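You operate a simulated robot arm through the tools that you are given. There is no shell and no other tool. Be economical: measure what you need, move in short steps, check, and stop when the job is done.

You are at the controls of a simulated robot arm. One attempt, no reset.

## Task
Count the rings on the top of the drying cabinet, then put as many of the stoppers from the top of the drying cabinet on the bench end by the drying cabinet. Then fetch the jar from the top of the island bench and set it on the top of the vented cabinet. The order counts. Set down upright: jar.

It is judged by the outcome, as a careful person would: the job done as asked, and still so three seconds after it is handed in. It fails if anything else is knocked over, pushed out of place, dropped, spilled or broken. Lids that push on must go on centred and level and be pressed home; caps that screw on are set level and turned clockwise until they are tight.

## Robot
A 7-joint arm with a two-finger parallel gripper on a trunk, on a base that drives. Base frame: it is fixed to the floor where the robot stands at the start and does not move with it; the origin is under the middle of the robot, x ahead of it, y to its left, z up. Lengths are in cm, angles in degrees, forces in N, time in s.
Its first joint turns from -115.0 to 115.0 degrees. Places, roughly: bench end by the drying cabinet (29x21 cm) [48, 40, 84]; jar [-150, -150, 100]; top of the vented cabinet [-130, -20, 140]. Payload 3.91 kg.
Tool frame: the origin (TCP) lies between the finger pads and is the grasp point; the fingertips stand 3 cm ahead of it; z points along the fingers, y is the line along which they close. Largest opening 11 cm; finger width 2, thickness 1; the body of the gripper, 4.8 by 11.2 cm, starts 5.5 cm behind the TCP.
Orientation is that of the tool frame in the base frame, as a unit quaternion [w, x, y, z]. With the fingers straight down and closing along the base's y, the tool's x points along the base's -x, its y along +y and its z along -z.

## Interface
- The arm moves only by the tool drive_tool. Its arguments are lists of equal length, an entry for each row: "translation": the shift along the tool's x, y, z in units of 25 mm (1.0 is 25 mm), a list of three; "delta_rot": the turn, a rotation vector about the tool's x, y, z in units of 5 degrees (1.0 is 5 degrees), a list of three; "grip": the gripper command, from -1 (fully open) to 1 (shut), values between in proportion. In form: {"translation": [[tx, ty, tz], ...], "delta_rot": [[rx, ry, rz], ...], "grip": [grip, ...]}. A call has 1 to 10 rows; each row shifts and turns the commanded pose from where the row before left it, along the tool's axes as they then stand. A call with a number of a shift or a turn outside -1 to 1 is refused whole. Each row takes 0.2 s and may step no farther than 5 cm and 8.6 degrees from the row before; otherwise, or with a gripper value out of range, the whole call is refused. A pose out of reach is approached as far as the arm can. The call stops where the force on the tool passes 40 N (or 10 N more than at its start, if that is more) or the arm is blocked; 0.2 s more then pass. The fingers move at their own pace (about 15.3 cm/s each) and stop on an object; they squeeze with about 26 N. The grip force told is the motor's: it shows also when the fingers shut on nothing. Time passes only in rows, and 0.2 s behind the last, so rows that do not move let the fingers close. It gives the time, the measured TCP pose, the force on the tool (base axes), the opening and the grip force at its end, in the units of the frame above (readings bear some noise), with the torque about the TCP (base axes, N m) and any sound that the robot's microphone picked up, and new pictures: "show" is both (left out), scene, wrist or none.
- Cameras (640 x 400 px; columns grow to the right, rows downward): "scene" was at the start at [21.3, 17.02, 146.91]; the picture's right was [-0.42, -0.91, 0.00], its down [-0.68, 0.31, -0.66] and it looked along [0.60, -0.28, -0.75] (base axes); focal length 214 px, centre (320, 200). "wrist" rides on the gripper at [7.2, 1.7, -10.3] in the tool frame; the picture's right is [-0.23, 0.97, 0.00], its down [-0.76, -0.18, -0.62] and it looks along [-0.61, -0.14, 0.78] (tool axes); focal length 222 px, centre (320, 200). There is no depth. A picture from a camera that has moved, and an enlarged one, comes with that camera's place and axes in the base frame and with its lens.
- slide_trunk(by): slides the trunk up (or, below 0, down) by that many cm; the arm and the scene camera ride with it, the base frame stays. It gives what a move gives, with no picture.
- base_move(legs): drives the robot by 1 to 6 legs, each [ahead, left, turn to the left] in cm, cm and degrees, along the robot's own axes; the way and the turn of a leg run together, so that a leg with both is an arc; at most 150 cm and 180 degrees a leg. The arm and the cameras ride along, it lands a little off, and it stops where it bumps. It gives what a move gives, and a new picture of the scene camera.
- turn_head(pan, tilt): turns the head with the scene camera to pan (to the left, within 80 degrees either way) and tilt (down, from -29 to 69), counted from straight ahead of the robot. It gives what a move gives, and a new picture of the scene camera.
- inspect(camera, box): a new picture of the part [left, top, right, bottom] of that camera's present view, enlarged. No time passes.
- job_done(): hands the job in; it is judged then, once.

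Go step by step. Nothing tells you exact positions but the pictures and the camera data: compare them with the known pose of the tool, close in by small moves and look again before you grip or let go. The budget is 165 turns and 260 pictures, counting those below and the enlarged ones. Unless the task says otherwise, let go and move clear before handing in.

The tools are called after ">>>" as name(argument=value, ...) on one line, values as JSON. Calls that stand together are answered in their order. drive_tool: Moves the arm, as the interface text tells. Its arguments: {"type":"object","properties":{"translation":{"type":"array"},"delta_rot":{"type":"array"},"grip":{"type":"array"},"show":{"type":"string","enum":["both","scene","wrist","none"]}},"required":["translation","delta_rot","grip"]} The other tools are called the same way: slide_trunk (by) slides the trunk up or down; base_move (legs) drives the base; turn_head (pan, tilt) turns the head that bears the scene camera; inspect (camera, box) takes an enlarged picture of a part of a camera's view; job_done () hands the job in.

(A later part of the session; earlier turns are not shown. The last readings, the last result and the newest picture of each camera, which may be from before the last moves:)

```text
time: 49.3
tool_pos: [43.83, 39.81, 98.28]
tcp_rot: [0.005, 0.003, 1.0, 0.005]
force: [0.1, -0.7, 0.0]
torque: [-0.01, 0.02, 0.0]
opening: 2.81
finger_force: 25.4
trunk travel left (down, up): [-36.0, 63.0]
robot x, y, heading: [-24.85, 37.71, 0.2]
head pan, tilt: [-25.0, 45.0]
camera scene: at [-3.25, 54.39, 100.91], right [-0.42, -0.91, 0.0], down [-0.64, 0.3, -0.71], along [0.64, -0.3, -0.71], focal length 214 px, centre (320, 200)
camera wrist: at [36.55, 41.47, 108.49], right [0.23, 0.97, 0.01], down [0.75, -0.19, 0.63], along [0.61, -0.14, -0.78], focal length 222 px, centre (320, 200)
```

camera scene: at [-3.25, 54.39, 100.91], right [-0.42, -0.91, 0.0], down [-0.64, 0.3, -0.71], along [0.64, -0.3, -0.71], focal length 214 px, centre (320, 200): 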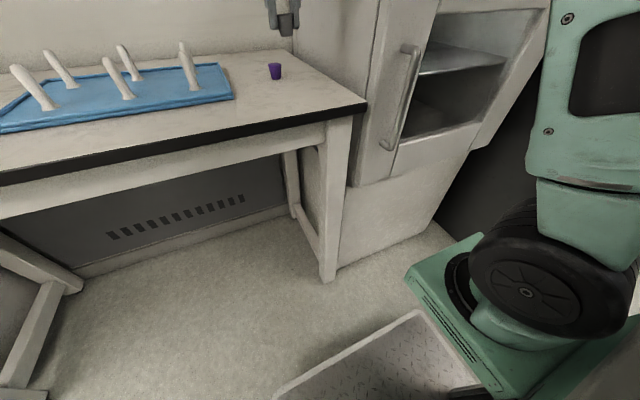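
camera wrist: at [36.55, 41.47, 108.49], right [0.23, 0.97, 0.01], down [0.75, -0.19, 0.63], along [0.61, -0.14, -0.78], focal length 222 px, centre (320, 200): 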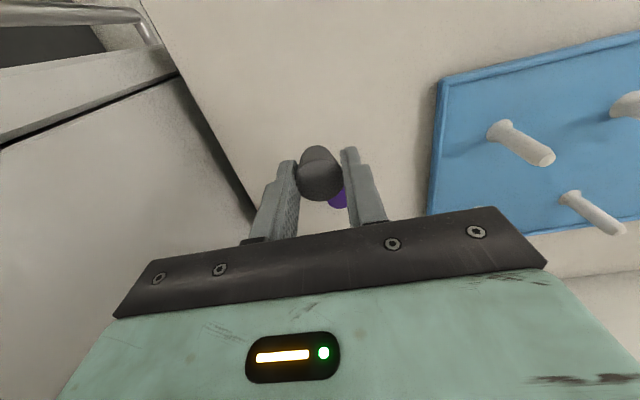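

Descend onto the bench, 9.9 cm, slowing at the end.

>>> drive_tool(translation=[[0, 0, 1], [0, 0, 1], [0, 0, 1], [0, 0, 0.6], [0, 0, 0.2], [0, 0, 0.16]], delta_rot=[[0, 0, 0], [0, 0, 0], [0, 0, 0], [0, 0, 0], [0, 0, 0], [0, 0, 0]], grip=[1, 1, 1, 1, 1, 1])

```text
time: 50.7
tool_pos: [44.09, 39.74, 88.51]
tcp_rot: [0.009, 0.004, 1.0, 0.006]
force: [0.6, -6.7, 31.4]
torque: [-0.04, -0.12, -0.04]
opening: 2.97
finger_force: 26.0
trunk travel left (down, up): [-36.0, 63.0]
robot x, y, heading: [-24.67, 37.54, 0.1]
head pan, tilt: [-25.0, 45.0]
camera scene: at [-3.33, 54.36, 100.99], right [-0.42, -0.91, 0.0], down [-0.64, 0.3, -0.71], along [0.64, -0.3, -0.71], focal length 214 px, centre (320, 200)
camera wrist: at [36.62, 41.44, 98.73], right [0.23, 0.97, 0.01], down [0.75, -0.19, 0.63], along [0.62, -0.14, -0.77], focal length 222 px, centre (320, 200)
```

scene: 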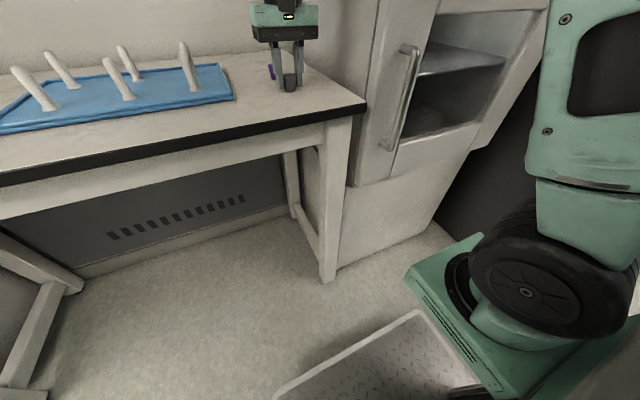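
wrist: 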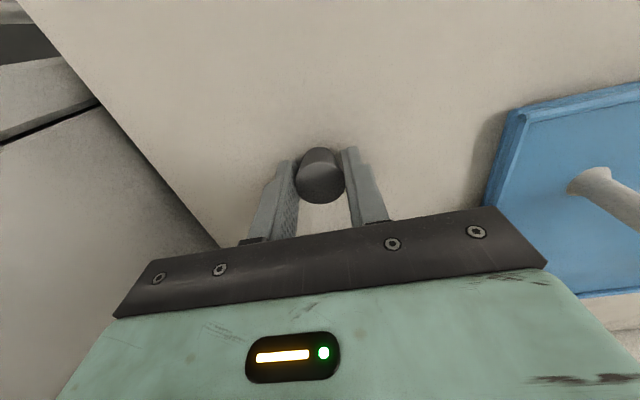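

Contact with 31 N. I relieve a little, open, and rise.

>>> drive_tool(translation=[[0, 0, -0.12], [0, 0, 0], [0, 0, 0], [0, 0, -0.6], [0, 0, -1], [0, 0, -1], [0, 0, -1]], delta_rot=[[0, 0, 0], [0, 0, 0], [0, 0, 0], [0, 0, 0], [0, 0, 0], [0, 0, 0], [0, 0, 0]], grip=[1, -0.2, -0.2, -0.2, -0.2, -0.2, -0.2])

```text
time: 52.3
tool_pos: [43.96, 39.75, 97.72]
tcp_rot: [0.005, 0.003, 1.0, 0.005]
force: [-0.9, 0.8, -0.2]
torque: [-0.01, -0.01, 0.01]
opening: 6.61
finger_force: 0.1
trunk travel left (down, up): [-36.0, 63.0]
robot x, y, heading: [-24.88, 37.63, 0.2]
head pan, tilt: [-25.0, 45.0]
camera scene: at [-3.25, 54.4, 100.9], right [-0.42, -0.91, 0.0], down [-0.64, 0.3, -0.71], along [0.64, -0.3, -0.71], focal length 214 px, centre (320, 200)
camera wrist: at [36.65, 41.49, 107.94], right [0.23, 0.97, 0.01], down [0.75, -0.19, 0.63], along [0.61, -0.14, -0.78], focal length 222 px, centre (320, 200)
```

scene: 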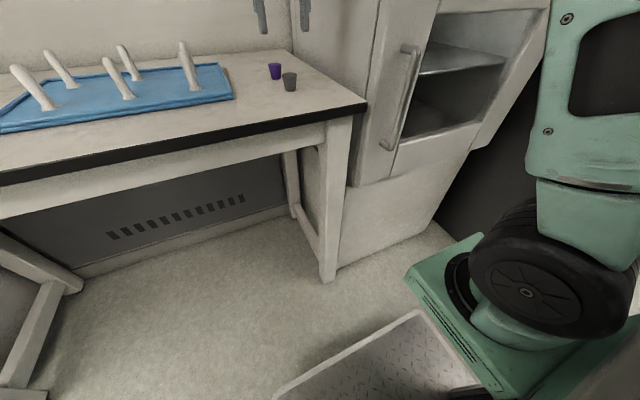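
wrist: 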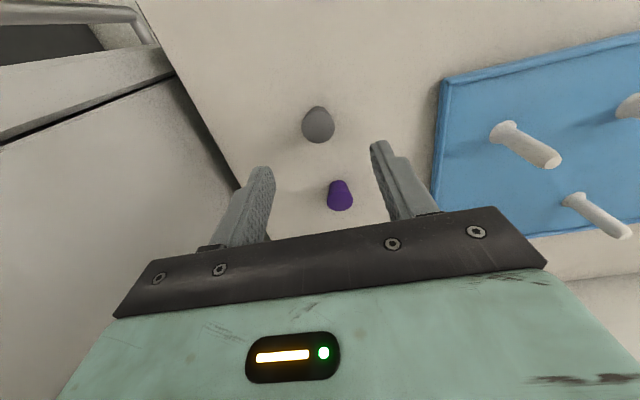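

Both stoppers stand on the bench end. Now raise the trunk and look around for the jar and the vented cabinet.

>>> slide_trunk(by=40)

>>> turn_head(pan=80, tilt=30)

>>> turn_head(pan=-80, tilt=30)

```text
time: 56.1
tool_pos: [44.04, 39.72, 137.66]
tcp_rot: [0.006, 0.002, 1.0, 0.005]
force: [0.3, -0.6, 0.9]
torque: [0.0, 0.01, -0.01]
opening: 6.59
finger_force: 0.0
trunk travel left (down, up): [-76.0, 23.0]
robot x, y, heading: [-24.59, 37.46, -0.1]
head pan, tilt: [-25.0, 45.0]
```

```text
time: 57.9
tool_pos: [43.93, 39.81, 137.54]
tcp_rot: [0.006, 0.003, 1.0, 0.005]
force: [0.4, -0.5, 0.0]
torque: [0.02, 0.03, 0.0]
opening: 6.59
finger_force: 0.0
trunk travel left (down, up): [-76.0, 23.0]
robot x, y, heading: [-24.91, 36.99, 0.0]
head pan, tilt: [80.0, 30.0]
camera scene: at [-9.09, 66.71, 143.17], right [0.99, -0.17, 0.0], down [-0.09, -0.49, -0.87], along [0.15, 0.85, -0.5], focal length 214 px, centre (320, 200)
```

scene: 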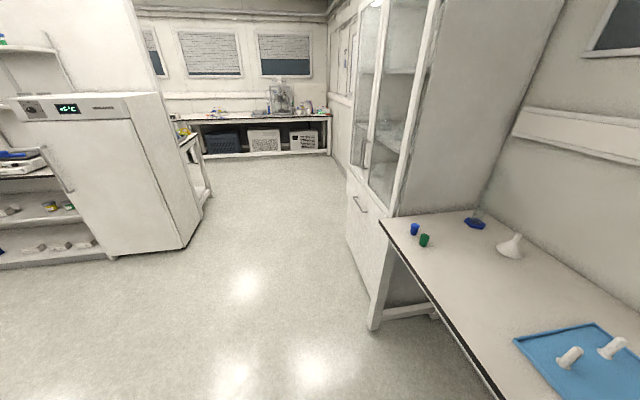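

```text
time: 60.4
tool_pos: [44.04, 39.69, 137.68]
tcp_rot: [0.007, 0.003, 1.0, 0.005]
force: [0.4, 0.1, -0.3]
torque: [0.0, -0.01, -0.02]
opening: 6.62
finger_force: 0.1
trunk travel left (down, up): [-76.0, 23.0]
robot x, y, heading: [-24.97, 37.24, 0.2]
head pan, tilt: [-80.0, 30.0]
camera scene: at [-9.02, 48.9, 143.17], right [-0.98, -0.18, 0.0], down [-0.09, 0.49, -0.87], along [0.15, -0.85, -0.5], focal length 214 px, centre (320, 200)
```

scene: 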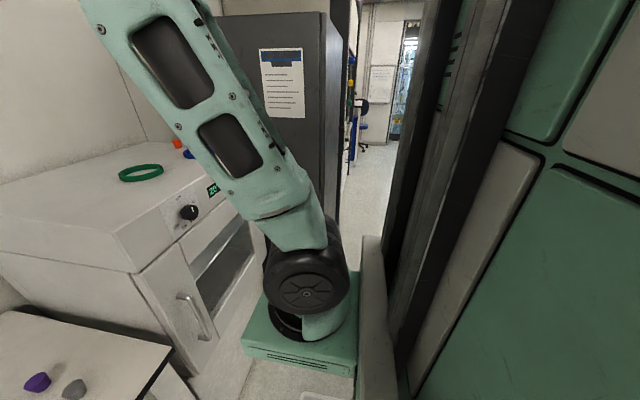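

The arm hides the right side. I back off a little, turn left in place and look towards the room behind.

>>> base_move(legs=[[-12, 0, 0], [0, 0, 60]])

>>> turn_head(pan=60, tilt=30)

```text
time: 62.7
tool_pos: [30.64, 56.42, 137.71]
tcp_rot: [0.006, -0.111, 0.994, 0.006]
force: [0.0, 0.8, 0.6]
torque: [-0.02, 0.03, 0.0]
opening: 6.59
finger_force: 0.1
trunk travel left (down, up): [-76.0, 23.0]
robot x, y, heading: [-35.69, 39.08, 13.4]
head pan, tilt: [-80.0, 30.0]
stopped in leg 2: the robot was blocked; the commanded pose is now the measured one
camera scene: at [-23.12, 53.25, 143.16], right [-0.92, -0.4, 0.0], down [-0.2, 0.46, -0.87], along [0.34, -0.79, -0.5], focal length 214 px, centre (320, 200)
```

scene: 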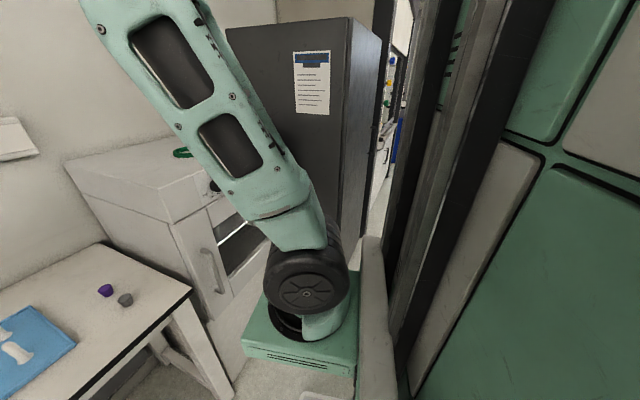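

```text
time: 64.9
tool_pos: [30.68, 56.39, 137.77]
tcp_rot: [0.006, -0.111, 0.994, 0.005]
force: [0.6, 0.4, 0.4]
torque: [0.01, -0.04, 0.03]
opening: 6.6
finger_force: 0.0
trunk travel left (down, up): [-76.0, 23.0]
robot x, y, heading: [-35.7, 38.78, 13.4]
head pan, tilt: [60.0, 30.0]
camera scene: at [-24.16, 70.22, 143.17], right [0.96, -0.29, 0.0], down [-0.14, -0.48, -0.87], along [0.25, 0.83, -0.5], focal length 214 px, centre (320, 200)
```

scene: 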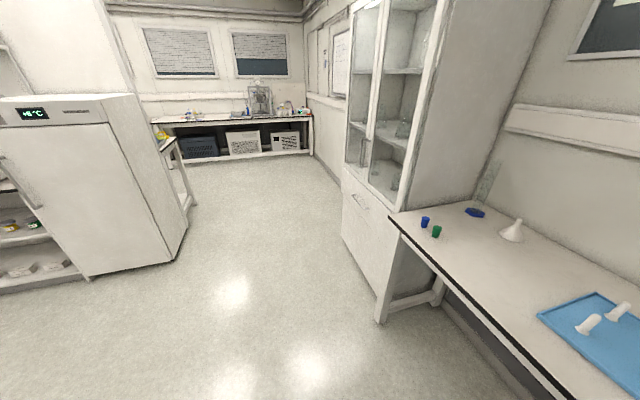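

The left turn was blocked, probably by something behind the robot. I move forward and left, away from it, then turn again in smaller steps.

>>> base_move(legs=[[14, 0, 0], [0, 35, 0], [0, 0, 40]])

>>> turn_head(pan=80, tilt=40)

```text
time: 69.9
tool_pos: [9.71, 131.63, 137.83]
tcp_rot: [0.003, -0.44, 0.898, 0.006]
force: [-0.2, 0.4, 0.4]
torque: [0.0, 0.02, 0.02]
opening: 6.59
finger_force: 0.1
trunk travel left (down, up): [-76.0, 23.0]
robot x, y, heading: [-30.18, 75.47, 53.1]
head pan, tilt: [60.0, 30.0]
camera scene: at [-41.51, 107.32, 143.17], right [0.92, 0.39, 0.0], down [0.19, -0.46, -0.87], along [-0.34, 0.8, -0.5], focal length 214 px, centre (320, 200)
```

scene: 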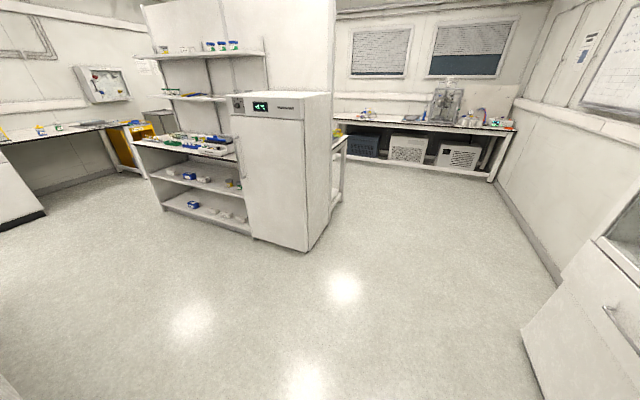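

```text
time: 70.8
tool_pos: [9.6, 131.58, 137.67]
tcp_rot: [0.003, -0.441, 0.897, 0.007]
force: [0.5, -0.8, -0.9]
torque: [0.02, 0.02, 0.0]
opening: 6.61
finger_force: 0.2
trunk travel left (down, up): [-76.0, 23.0]
robot x, y, heading: [-30.23, 75.26, 52.9]
head pan, tilt: [80.0, 40.0]
camera scene: at [-43.77, 105.22, 141.64], right [0.73, 0.68, 0.0], down [0.44, -0.47, -0.77], along [-0.52, 0.56, -0.64], focal length 214 px, centre (320, 200)
```

scene: 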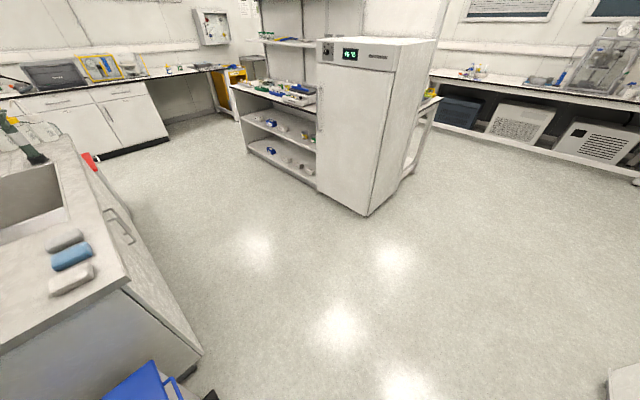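

There's a sink bench behind-left and a blue object near (-90, 78). I turn left further and look again.

>>> base_move(legs=[[0, 0, 45]])

>>> turn_head(pan=80, tilt=35)

```text
time: 73.2
tool_pos: [-41.79, 143.31, 137.63]
tcp_rot: [0.0, 0.751, -0.66, -0.008]
force: [0.8, 0.2, 0.8]
torque: [-0.01, 0.02, 0.03]
opening: 6.59
finger_force: 0.0
trunk travel left (down, up): [-76.0, 23.0]
robot x, y, heading: [-30.19, 75.16, 98.1]
head pan, tilt: [80.0, 40.0]
camera scene: at [-60.97, 86.76, 141.63], right [0.03, 1.0, 0.0], down [0.64, -0.02, -0.77], along [-0.77, 0.03, -0.64], focal length 214 px, centre (320, 200)
```

scene: 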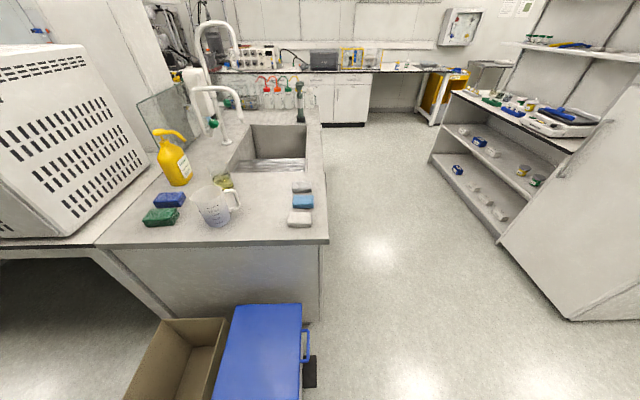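

```text
time: 73.9
tool_pos: [-41.7, 143.39, 137.71]
tcp_rot: [0.0, 0.751, -0.66, -0.007]
force: [0.2, 0.5, -0.5]
torque: [-0.01, 0.0, -0.03]
opening: 6.59
finger_force: 0.2
trunk travel left (down, up): [-76.0, 23.0]
robot x, y, heading: [-30.13, 75.41, 98.2]
head pan, tilt: [80.0, 35.0]
camera scene: at [-61.28, 86.77, 142.39], right [0.03, 1.0, 0.0], down [0.57, -0.02, -0.82], along [-0.82, 0.03, -0.57], focal length 214 px, centre (320, 200)
```

scene: 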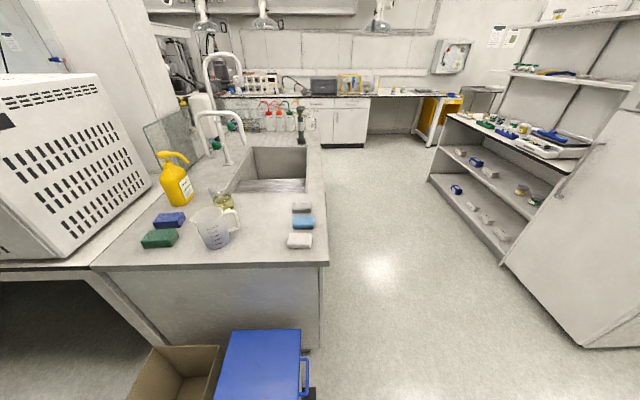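

The vented cabinet stands on the island near (-130, -20); a blue stool and a box are on the floor near (-86, 30–70). I raise the arm, shift away from them, and turn to face the island so the camera looks along the aisle.

>>> slide_trunk(by=20)

>>> base_move(legs=[[0, -13, 0], [0, 0, 40]])

```text
time: 76.1
tool_pos: [-41.76, 143.25, 157.78]
tcp_rot: [0.0, 0.751, -0.66, -0.008]
force: [-0.1, -0.1, 0.4]
torque: [0.01, -0.01, 0.01]
opening: 6.61
finger_force: 0.0
trunk travel left (down, up): [-96.0, 3.0]
robot x, y, heading: [-30.36, 75.51, 98.3]
head pan, tilt: [80.0, 35.0]
```

```text
time: 79.2
tool_pos: [-70.16, 121.3, 157.77]
tcp_rot: [0.003, 0.933, -0.359, -0.008]
force: [-0.4, 0.1, 0.7]
torque: [-0.04, -0.01, 0.01]
opening: 6.6
finger_force: 0.0
trunk travel left (down, up): [-96.0, 3.0]
robot x, y, heading: [-17.01, 77.34, 138.5]
head pan, tilt: [80.0, 35.0]
camera scene: at [-48.36, 65.65, 162.39], right [-0.62, 0.78, 0.0], down [0.45, 0.36, -0.82], along [-0.64, -0.51, -0.57], focal length 214 px, centre (320, 200)
```

scene: 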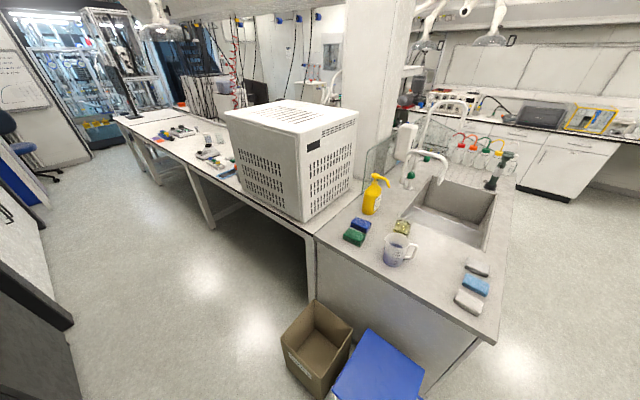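

Now the whole island is visible. I zoom in on its far part to find the jar and on the vented cabinet.

>>> inspect(camera="scene", box=[110, 60, 270, 200])

>>> inspect(camera="scene", box=[180, 0, 440, 220])

>>> inspect(camera="scene", box=[0, 130, 340, 400])

```text
2.86 times, centred on (190, 130) of scene
camera zoom: at [-48.36, 65.65, 162.39], right [-0.62, 0.78, 0.0], down [0.45, 0.36, -0.82], along [-0.64, -0.51, -0.57], focal length 613 px, centre (691, 400)
```

zoom: 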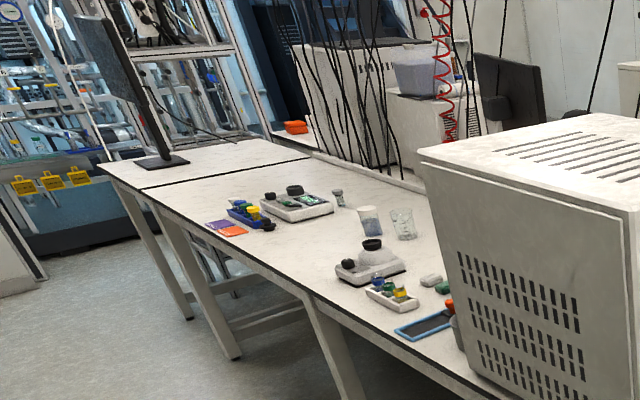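

```text
1.82 times, centred on (310, 110) of scene
camera zoom: at [-48.36, 65.65, 162.39], right [-0.62, 0.78, 0.0], down [0.45, 0.36, -0.82], along [-0.64, -0.51, -0.57], focal length 390 px, centre (338, 364)
```

zoom: 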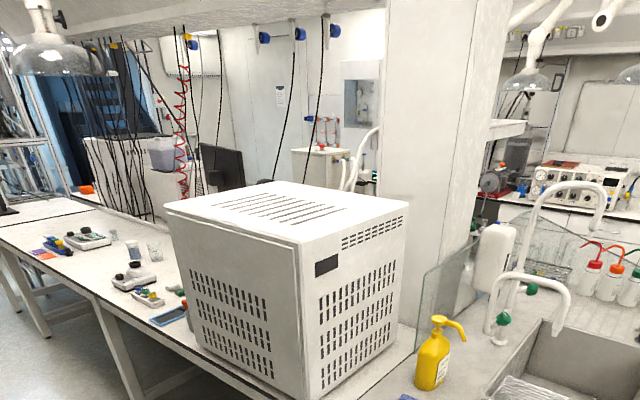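

```text
1.48 times, centred on (170, 265) of scene
camera zoom: at [-48.36, 65.65, 162.39], right [-0.62, 0.78, 0.0], down [0.45, 0.36, -0.82], along [-0.64, -0.51, -0.57], focal length 318 px, centre (542, 104)
```

zoom: 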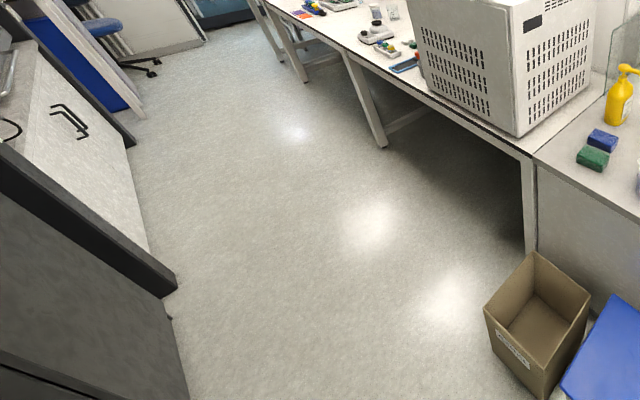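

The box and stool look undisturbed. I turn to face the island and slide along the aisle in steps.

>>> base_move(legs=[[0, 0, 41.5], [0, 50, 0]])

```text
time: 84.2
tool_pos: [-85.27, 23.44, 157.64]
tcp_rot: [0.006, 1.0, 0.002, -0.006]
force: [0.8, 0.3, -0.2]
torque: [-0.04, -0.04, 0.01]
opening: 6.59
finger_force: 0.3
trunk travel left (down, up): [-96.0, 3.0]
robot x, y, heading: [-16.78, 26.37, -179.1]
head pan, tilt: [80.0, 35.0]
camera scene: at [-31.84, -3.14, 162.39], right [-0.99, 0.16, 0.0], down [0.09, 0.57, -0.82], along [-0.13, -0.81, -0.57], focal length 214 px, centre (320, 200)
```

scene: 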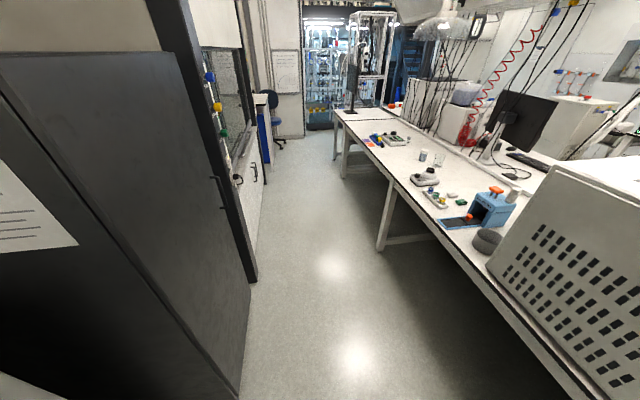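

Aisle is clear between about x = -105 and +6. I go diagonally to its middle and on past the vented cabinet.

>>> base_move(legs=[[30, 50, 0], [0, 60, 0]])

>>> turn_head(pan=45, tilt=35)

```text
time: 90.4
tool_pos: [-114.0, -85.26, 157.89]
tcp_rot: [0.005, 1.0, 0.002, -0.006]
force: [-0.3, 0.0, 0.1]
torque: [-0.01, -0.03, 0.01]
opening: 6.6
finger_force: 0.1
trunk travel left (down, up): [-96.0, 3.0]
robot x, y, heading: [-45.28, -82.2, -179.1]
head pan, tilt: [80.0, 35.0]
camera scene: at [-60.63, -111.95, 162.39], right [-0.99, 0.16, 0.0], down [0.09, 0.57, -0.82], along [-0.13, -0.81, -0.57], focal length 214 px, centre (320, 200)
```

scene: 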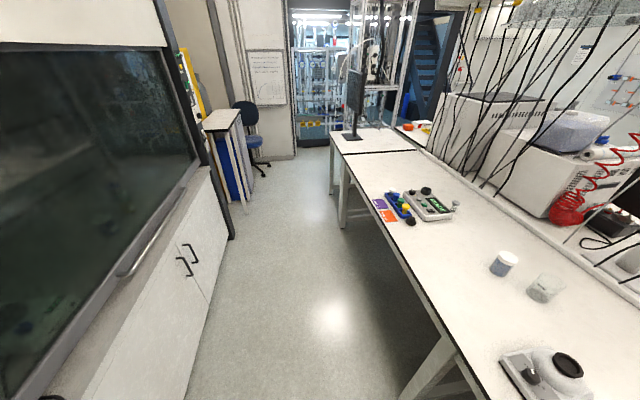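

```text
time: 91.4
tool_pos: [-114.11, -85.3, 157.71]
tcp_rot: [0.005, 1.0, 0.002, -0.006]
force: [-0.1, 0.2, -0.2]
torque: [-0.01, -0.02, 0.0]
opening: 6.6
finger_force: 0.0
trunk travel left (down, up): [-96.0, 3.0]
robot x, y, heading: [-45.43, -82.29, -179.3]
head pan, tilt: [45.0, 35.0]
camera scene: at [-65.36, -109.59, 162.39], right [-0.72, 0.7, 0.0], down [0.4, 0.41, -0.82], along [-0.57, -0.59, -0.57], focal length 214 px, centre (320, 200)
```

scene: 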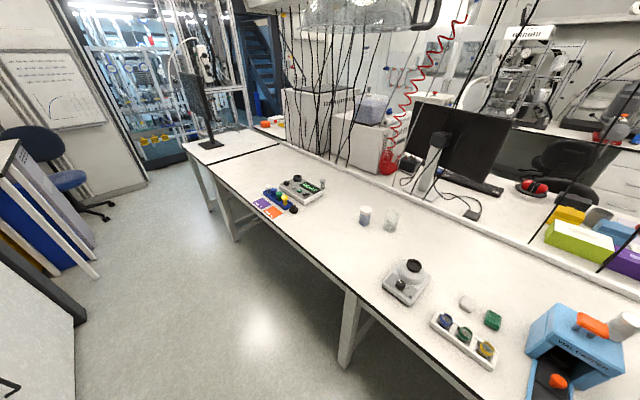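

>>> inspect(camera="scene", box=[300, 170, 460, 290])

>>> inspect(camera="scene", box=[160, 0, 480, 200])

```text
3.33 times, centred on (380, 230) of scene
camera zoom: at [-65.36, -109.59, 162.39], right [-0.72, 0.7, 0.0], down [0.4, 0.41, -0.82], along [-0.57, -0.59, -0.57], focal length 715 px, centre (120, 100)
```

zoom: 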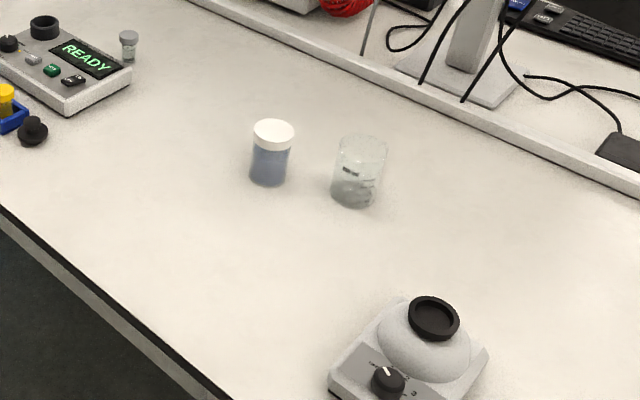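

```text
2.00 times, centred on (320, 100) of scene
camera zoom: at [-65.36, -109.59, 162.39], right [-0.72, 0.7, 0.0], down [0.4, 0.41, -0.82], along [-0.57, -0.59, -0.57], focal length 429 px, centre (320, 400)
```

zoom: 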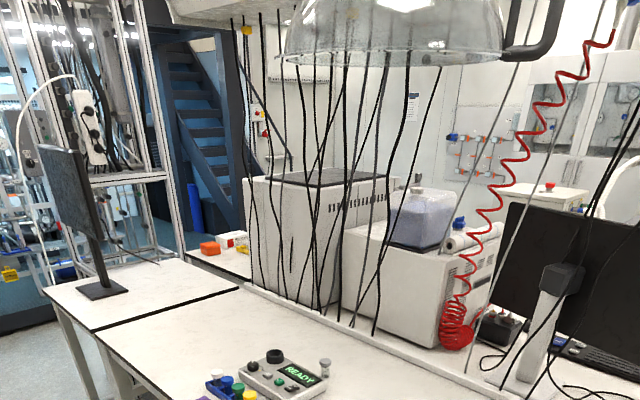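

The jar is the white-lidded one with blue content, at about (-145.5, -157), standing from z≈85 to 94; a beaker stands about 13 cm from it, and a hood hangs above z≈168. I lower the arm and move alongside.

>>> slide_trunk(by=-38)

>>> base_move(legs=[[0, 71, -0.8]])

>>> turn_head(pan=0, tilt=35)

```text
time: 95.1
tool_pos: [-114.01, -85.32, 119.88]
tcp_rot: [0.006, 1.0, 0.002, -0.006]
force: [-1.1, -0.3, -0.5]
torque: [-0.02, -0.02, -0.02]
opening: 6.6
finger_force: 0.1
trunk travel left (down, up): [-58.0, 41.0]
robot x, y, heading: [-45.12, -82.52, -179.0]
head pan, tilt: [45.0, 35.0]
```

```text
time: 98.9
tool_pos: [-113.35, -154.52, 119.78]
tcp_rot: [0.005, 1.0, -0.003, -0.006]
force: [0.3, 0.0, 0.3]
torque: [-0.02, -0.02, 0.01]
opening: 6.57
finger_force: 0.1
trunk travel left (down, up): [-58.0, 41.0]
robot x, y, heading: [-44.6, -152.07, -179.7]
head pan, tilt: [45.0, 35.0]
camera scene: at [-64.89, -179.24, 124.39], right [-0.71, 0.7, 0.0], down [0.4, 0.41, -0.82], along [-0.58, -0.58, -0.57], focal length 214 px, centre (320, 200)
```

scene: 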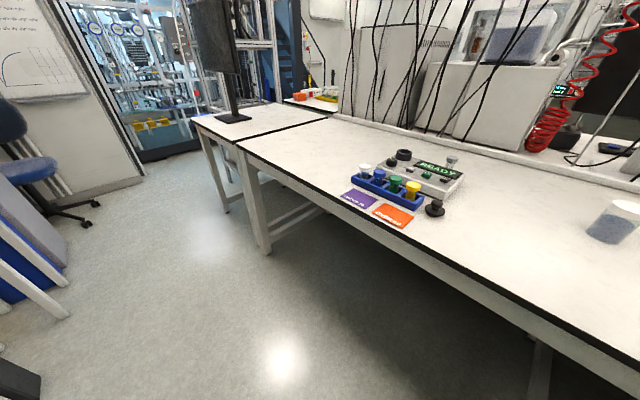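

```text
time: 100.0
tool_pos: [-113.27, -154.54, 119.77]
tcp_rot: [0.006, 1.0, -0.003, -0.007]
force: [-0.3, 0.4, 0.1]
torque: [0.01, -0.02, -0.02]
opening: 6.59
finger_force: 0.1
trunk travel left (down, up): [-58.0, 41.0]
robot x, y, heading: [-44.58, -152.39, -179.6]
head pan, tilt: [0.0, 35.0]
camera scene: at [-67.5, -173.03, 124.39], right [-0.01, 1.0, 0.0], down [0.57, 0.0, -0.82], along [-0.82, -0.01, -0.57], focal length 214 px, centre (320, 200)
```

scene: 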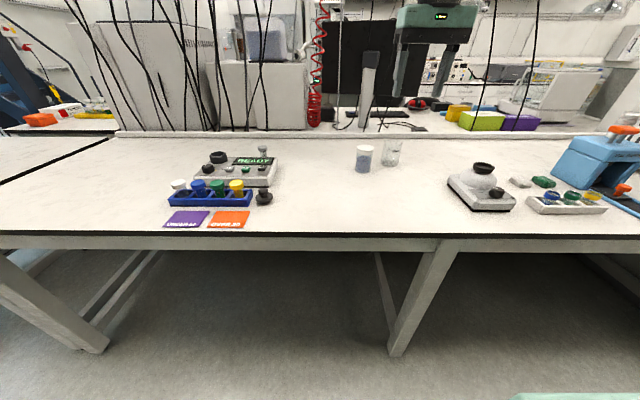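

Jar at about (-144.7, -157). Drive ahead 18 cm, then extend the arm.

>>> base_move(legs=[[18, 2.3, 0]])

>>> drive_tool(translation=[[0, 0, 0]], delta_rot=[[0, 0, 0]], grip=[-0.7], show="wrist")

```text
time: 101.5
tool_pos: [-130.94, -157.05, 119.8]
tcp_rot: [0.005, 1.0, -0.002, -0.006]
force: [0.4, 0.4, -0.2]
torque: [0.0, 0.01, -0.02]
opening: 6.59
finger_force: 0.2
trunk travel left (down, up): [-58.0, 41.0]
robot x, y, heading: [-62.04, -154.47, -179.5]
head pan, tilt: [0.0, 35.0]
camera scene: at [-85.12, -175.48, 124.39], right [-0.01, 1.0, 0.0], down [0.57, 0.0, -0.82], along [-0.82, -0.01, -0.57], focal length 214 px, centre (320, 200)
```

scene: 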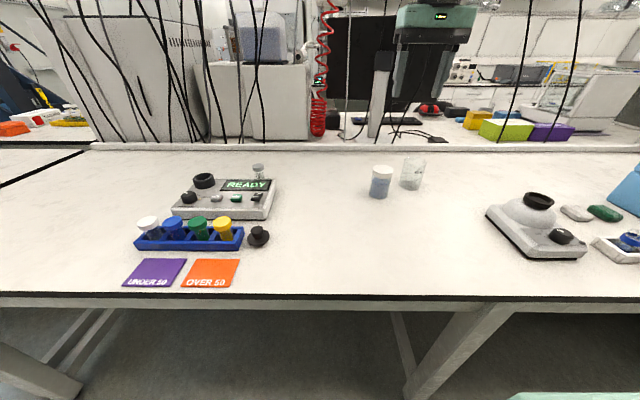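

```text
time: 101.9
tool_pos: [-131.09, -156.92, 119.69]
tcp_rot: [0.005, 1.0, -0.003, -0.006]
force: [0.5, -0.2, 0.8]
torque: [0.0, -0.04, 0.02]
opening: 9.38
finger_force: 0.0
trunk travel left (down, up): [-58.0, 41.0]
robot x, y, heading: [-62.27, -154.87, -179.4]
head pan, tilt: [0.0, 35.0]
camera wrist: at [-123.59, -158.58, 129.97], right [-0.23, -0.97, 0.01], down [-0.75, 0.19, 0.63], along [-0.62, 0.14, -0.78], focal length 222 px, centre (320, 200)
```

wrist: 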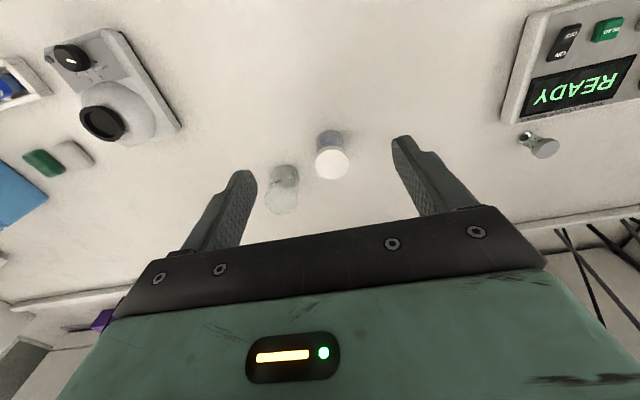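

Jar at about (-144.5, -156.6). Extend 13.5 cm at height, then down to just above it.

>>> drive_tool(translation=[[-0.9, -0.03, 0], [-0.9, -0.03, 0], [-0.9, -0.03, 0], [-0.9, -0.03, 0], [-0.9, 0, 0], [-0.9, 0, 0], [0, 0, 1], [0, 0, 1], [0, 0, 1], [0, 0, 1]], delta_rot=[[0, 0, 0], [0, 0, 0], [0, 0, 0], [0, 0, 0], [0, 0, 0], [0, 0, 0], [0, 0, 0], [0, 0, 0], [0, 0, 0], [0, 0, 0]], grip=[-0.8, -0.8, -0.8, -0.8, -0.8, -0.8, -0.8, -0.8, -0.8, -0.8])

>>> inspect(camera="scene", box=[320, 100, 480, 220])

```text
time: 104.1
tool_pos: [-143.66, -156.81, 109.85]
tcp_rot: [0.006, 1.0, -0.003, -0.007]
force: [0.6, -0.4, -0.3]
torque: [-0.01, 0.06, -0.01]
opening: 9.89
finger_force: 0.1
out of reach, approached as far as the arm can: row 6
trunk travel left (down, up): [-58.0, 41.0]
robot x, y, heading: [-62.25, -154.4, -179.7]
head pan, tilt: [0.0, 35.0]
camera scene: at [-85.11, -175.48, 124.39], right [-0.01, 1.0, 0.0], down [0.57, 0.0, -0.82], along [-0.82, -0.01, -0.57], focal length 214 px, centre (320, 200)
camera wrist: at [-136.21, -158.32, 120.08], right [-0.23, -0.97, 0.01], down [-0.75, 0.19, 0.63], along [-0.62, 0.14, -0.78], focal length 222 px, centre (320, 200)
```

scene: 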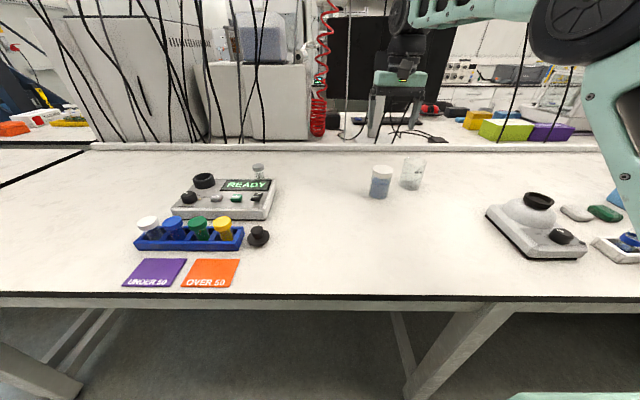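
wrist: 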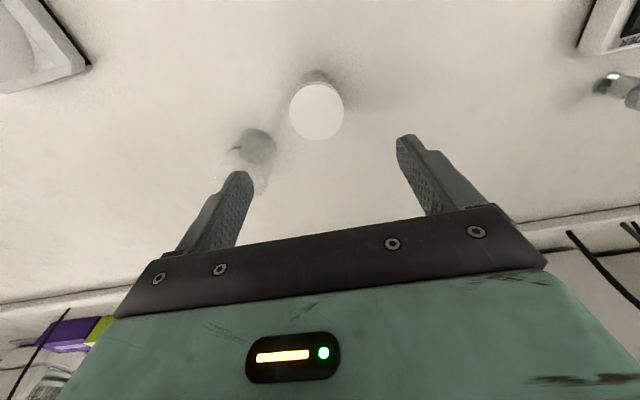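

```text
3.33 times, centred on (400, 160) of scene
camera zoom: at [-85.11, -175.48, 124.39], right [-0.01, 1.0, 0.0], down [0.57, 0.0, -0.82], along [-0.82, -0.01, -0.57], focal length 715 px, centre (53, 333)
```

zoom: 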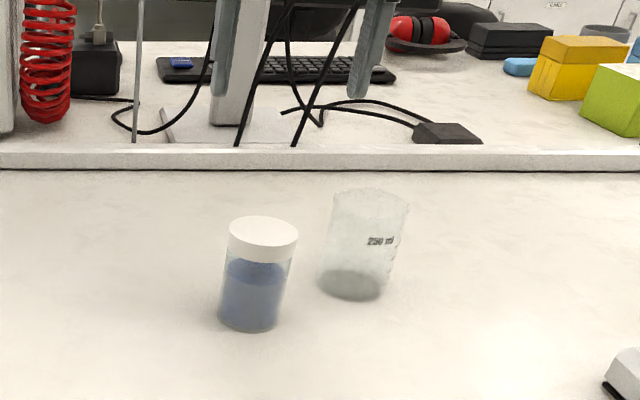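

The arm is near its limit here, so I drive 5 cm closer and pull the arm back by the same amount.

>>> base_move(legs=[[5, 0, 0]])

>>> drive_tool(translation=[[0.8, 0, 0], [0.8, 0, 0], [0, 0, 0]], delta_rot=[[0, 0, 0], [0, 0, 0], [0, 0, 0]], grip=[-0.8, -0.8, -0.8])

```text
time: 105.0
tool_pos: [-148.45, -156.88, 109.86]
tcp_rot: [0.005, 1.0, -0.002, -0.006]
force: [-0.5, -0.3, 0.9]
torque: [0.0, -0.01, -0.01]
opening: 9.9
finger_force: 0.0
trunk travel left (down, up): [-58.0, 41.0]
robot x, y, heading: [-67.19, -154.46, -179.9]
head pan, tilt: [0.0, 35.0]
camera scene: at [-90.11, -175.52, 124.39], right [-0.01, 1.0, 0.0], down [0.57, 0.0, -0.82], along [-0.82, -0.01, -0.57], focal length 214 px, centre (320, 200)
```

scene: 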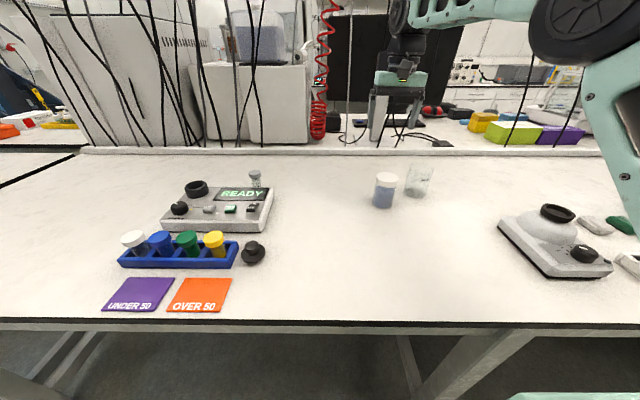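

```text
time: 105.8
tool_pos: [-144.47, -156.93, 109.9]
tcp_rot: [0.005, 1.0, -0.004, -0.006]
force: [0.3, -0.3, -0.3]
torque: [0.03, 0.0, 0.01]
opening: 9.88
finger_force: 0.1
trunk travel left (down, up): [-58.0, 41.0]
robot x, y, heading: [-66.9, -154.67, -179.5]
head pan, tilt: [0.0, 35.0]
camera scene: at [-90.12, -175.52, 124.39], right [-0.01, 1.0, 0.0], down [0.57, 0.0, -0.82], along [-0.82, -0.01, -0.57], focal length 214 px, centre (320, 200)
camera wrist: at [-137.16, -158.48, 120.12], right [-0.23, -0.97, 0.01], down [-0.75, 0.19, 0.63], along [-0.62, 0.14, -0.78], focal length 222 px, centre (320, 200)
```

scene: 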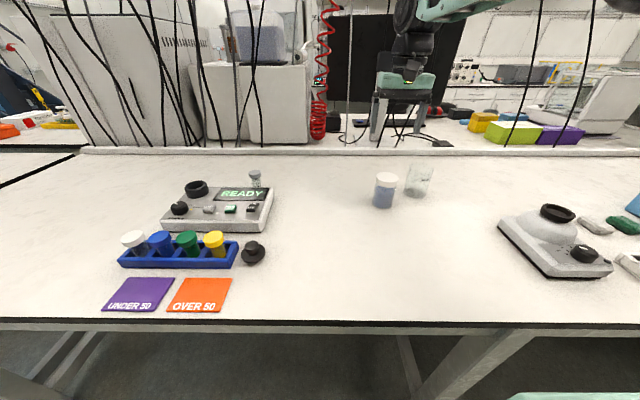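
wrist: 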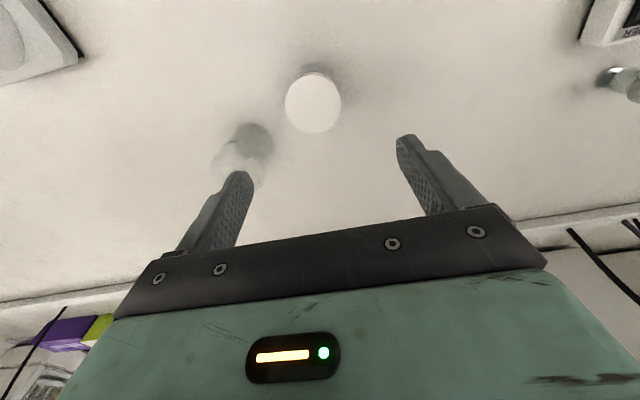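

Lower until the tips are level with the jar's top, and look.

>>> drive_tool(translation=[[0, -0.12, 0.8], [0, 0, 1], [0, 0, 1], [0, 0, 1], [0, 0, 1], [0, 0, 0]], delta_rot=[[0, 0, 0], [0, 0, 0], [0, 0, 0], [0, 0, 0], [0, 0, 0], [0, 0, 0]], grip=[-0.8, -0.8, -0.8, -0.8, -0.8, -0.8], show="wrist")

>>> inspect(camera="scene", box=[320, 110, 480, 230])

```text
time: 107.2
tool_pos: [-144.7, -156.72, 97.89]
tcp_rot: [0.006, 1.0, -0.002, -0.005]
force: [0.4, -0.4, -0.7]
torque: [0.0, 0.0, -0.01]
opening: 9.92
finger_force: 0.0
trunk travel left (down, up): [-58.0, 41.0]
robot x, y, heading: [-67.38, -154.57, -179.5]
head pan, tilt: [0.0, 35.0]
camera wrist: at [-137.39, -158.23, 108.14], right [-0.23, -0.97, 0.01], down [-0.75, 0.19, 0.63], along [-0.62, 0.14, -0.78], focal length 222 px, centre (320, 200)
```

wrist: 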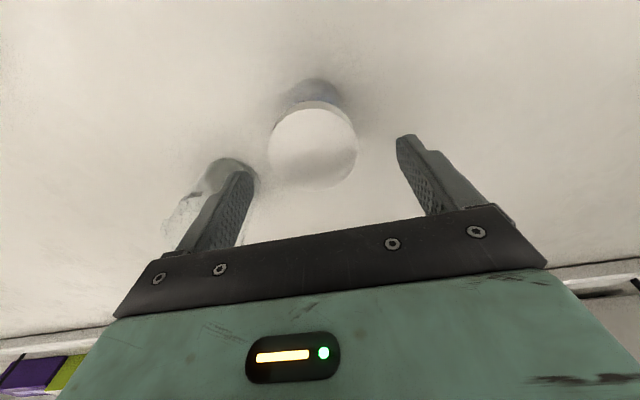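

```text
3.33 times, centred on (400, 170) of scene
camera zoom: at [-90.1, -175.52, 124.39], right [-0.01, 1.0, 0.0], down [0.57, 0.0, -0.82], along [-0.82, -0.01, -0.57], focal length 715 px, centre (53, 300)
```

zoom: 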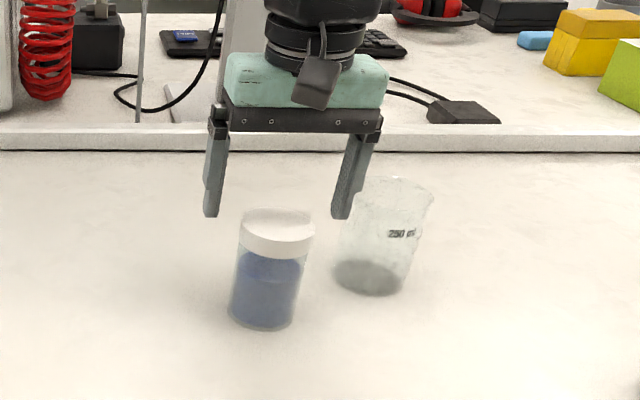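

Well centred, and the beaker is clear of the finger. Down 7.8 cm in steps, without closing yet.

>>> drive_tool(translation=[[0, 0, 0.8], [0, 0, 0.8], [0, 0, 0.8], [0, 0, 0.7], [0, 0, 0]], delta_rot=[[0, 0, 0], [0, 0, 0], [0, 0, 0], [0, 0, 0], [0, 0, 0]], grip=[-0.8, -0.8, -0.8, -0.8, -0.8], show="wrist")

>>> inspect(camera="scene", box=[320, 110, 480, 230])

```text
time: 108.5
tool_pos: [-144.78, -156.77, 90.14]
tcp_rot: [0.006, 1.0, -0.002, -0.006]
force: [0.2, -0.4, 0.1]
torque: [0.03, 0.02, 0.0]
opening: 9.88
finger_force: 0.0
trunk travel left (down, up): [-58.0, 41.0]
robot x, y, heading: [-67.19, -154.53, -179.4]
head pan, tilt: [0.0, 35.0]
camera wrist: at [-137.38, -158.33, 100.37], right [-0.23, -0.97, 0.01], down [-0.75, 0.19, 0.63], along [-0.62, 0.14, -0.78], focal length 222 px, centre (320, 200)
```

wrist: 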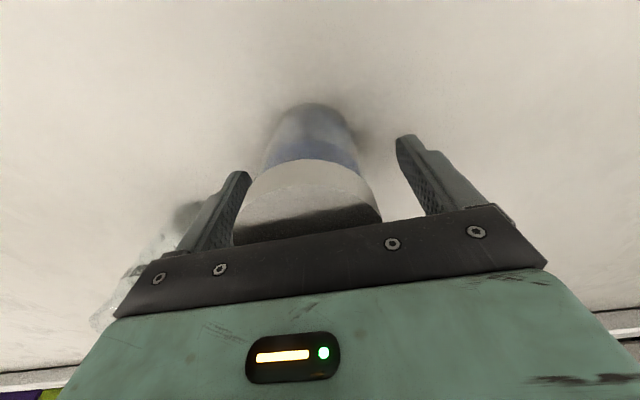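

```text
3.33 times, centred on (400, 170) of scene
camera zoom: at [-90.11, -175.52, 124.39], right [-0.01, 1.0, 0.0], down [0.57, 0.0, -0.82], along [-0.82, -0.01, -0.57], focal length 715 px, centre (53, 300)
```

zoom: 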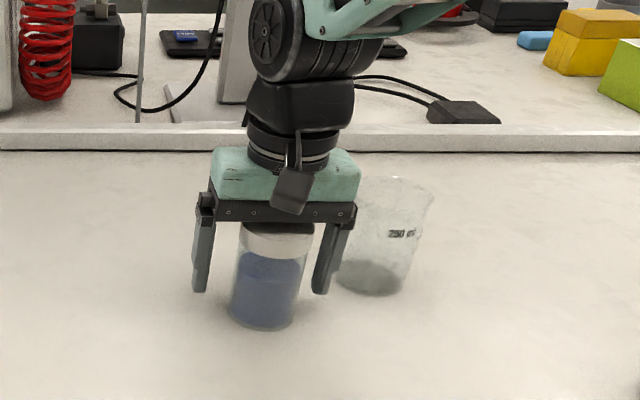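

The jar is about 0.4 cm towards +y of the centre; I shift and close gradually.

>>> drive_tool(translation=[[0, -0.16, 0], [0, 0, 0], [0, 0, 0], [0, 0, 0], [0, 0, 0], [0, 0, 0]], delta_rot=[[0, 0, 0], [0, 0, 0], [0, 0, 0], [0, 0, 0], [0, 0, 0], [0, 0, 0]], grip=[-0.6, -0.4, -0.2, 0.0, 0.5, 1], show="wrist")

>>> inspect(camera="scene", box=[320, 110, 480, 230])

```text
time: 109.8
tool_pos: [-144.87, -156.31, 90.18]
tcp_rot: [0.006, 1.0, -0.003, -0.007]
force: [-0.1, 1.6, 3.4]
torque: [0.26, 0.0, 0.0]
opening: 6.16
finger_force: 25.8
trunk travel left (down, up): [-58.0, 41.0]
robot x, y, heading: [-67.44, -154.23, -179.4]
head pan, tilt: [0.0, 35.0]
camera wrist: at [-137.41, -157.95, 100.38], right [-0.23, -0.97, 0.01], down [-0.75, 0.19, 0.63], along [-0.62, 0.14, -0.78], focal length 222 px, centre (320, 200)
```

wrist: 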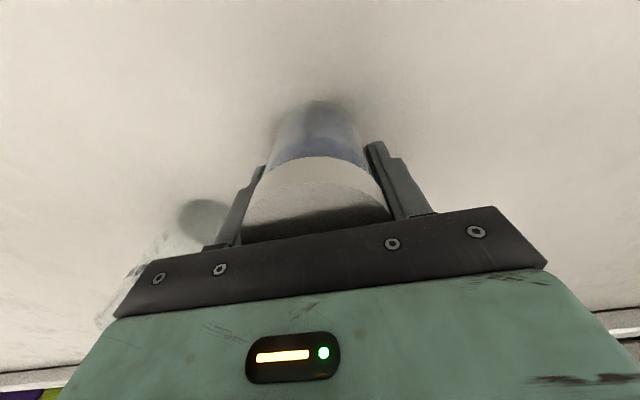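

```text
3.33 times, centred on (400, 170) of scene
camera zoom: at [-90.09, -175.52, 124.4], right [-0.01, 1.0, 0.0], down [0.57, 0.0, -0.82], along [-0.82, -0.01, -0.57], focal length 715 px, centre (53, 300)
```

zoom: 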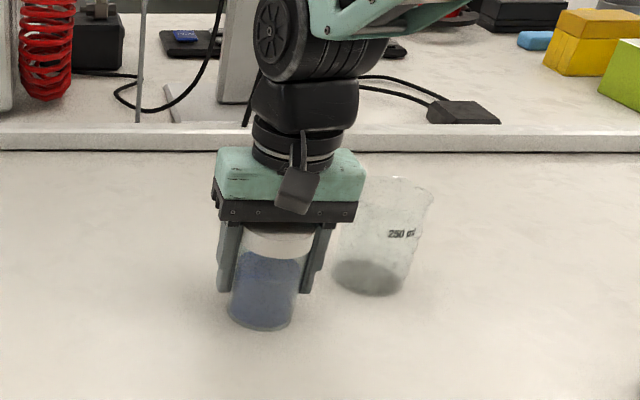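

Gripped at 6.2 cm. Lift 3 cm slowly and check that the whole jar comes up.

>>> drive_tool(translation=[[0, 0, -0.3], [0, 0, -0.4], [0, 0, -0.5], [0, 0, 0]], delta_rot=[[0, 0, 0], [0, 0, 0], [0, 0, 0], [0, 0, 0]], grip=[1, 1, 1, 1], show="wrist")

>>> inspect(camera="scene", box=[320, 110, 480, 230])

```text
time: 110.8
tool_pos: [-144.77, -156.31, 93.04]
tcp_rot: [0.006, 1.0, -0.003, -0.006]
force: [-0.5, 0.0, -2.2]
torque: [0.02, 0.02, -0.02]
opening: 6.1
finger_force: 26.2
trunk travel left (down, up): [-58.0, 41.0]
robot x, y, heading: [-67.42, -154.86, -179.4]
head pan, tilt: [0.0, 35.0]
camera wrist: at [-137.43, -157.93, 103.28], right [-0.23, -0.97, 0.01], down [-0.75, 0.19, 0.63], along [-0.62, 0.14, -0.78], focal length 222 px, centre (320, 200)
```

wrist: 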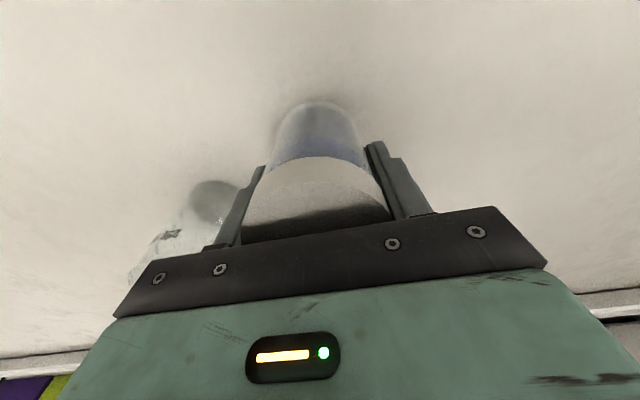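

```text
3.33 times, centred on (400, 170) of scene
camera zoom: at [-90.12, -175.52, 124.39], right [-0.01, 1.0, 0.0], down [0.57, 0.0, -0.82], along [-0.82, -0.01, -0.57], focal length 715 px, centre (53, 300)
```

zoom: 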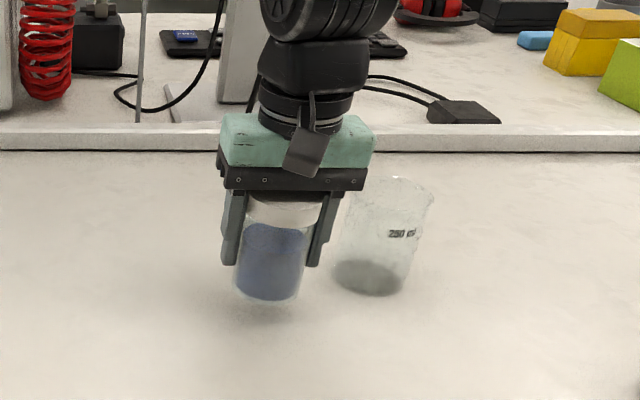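

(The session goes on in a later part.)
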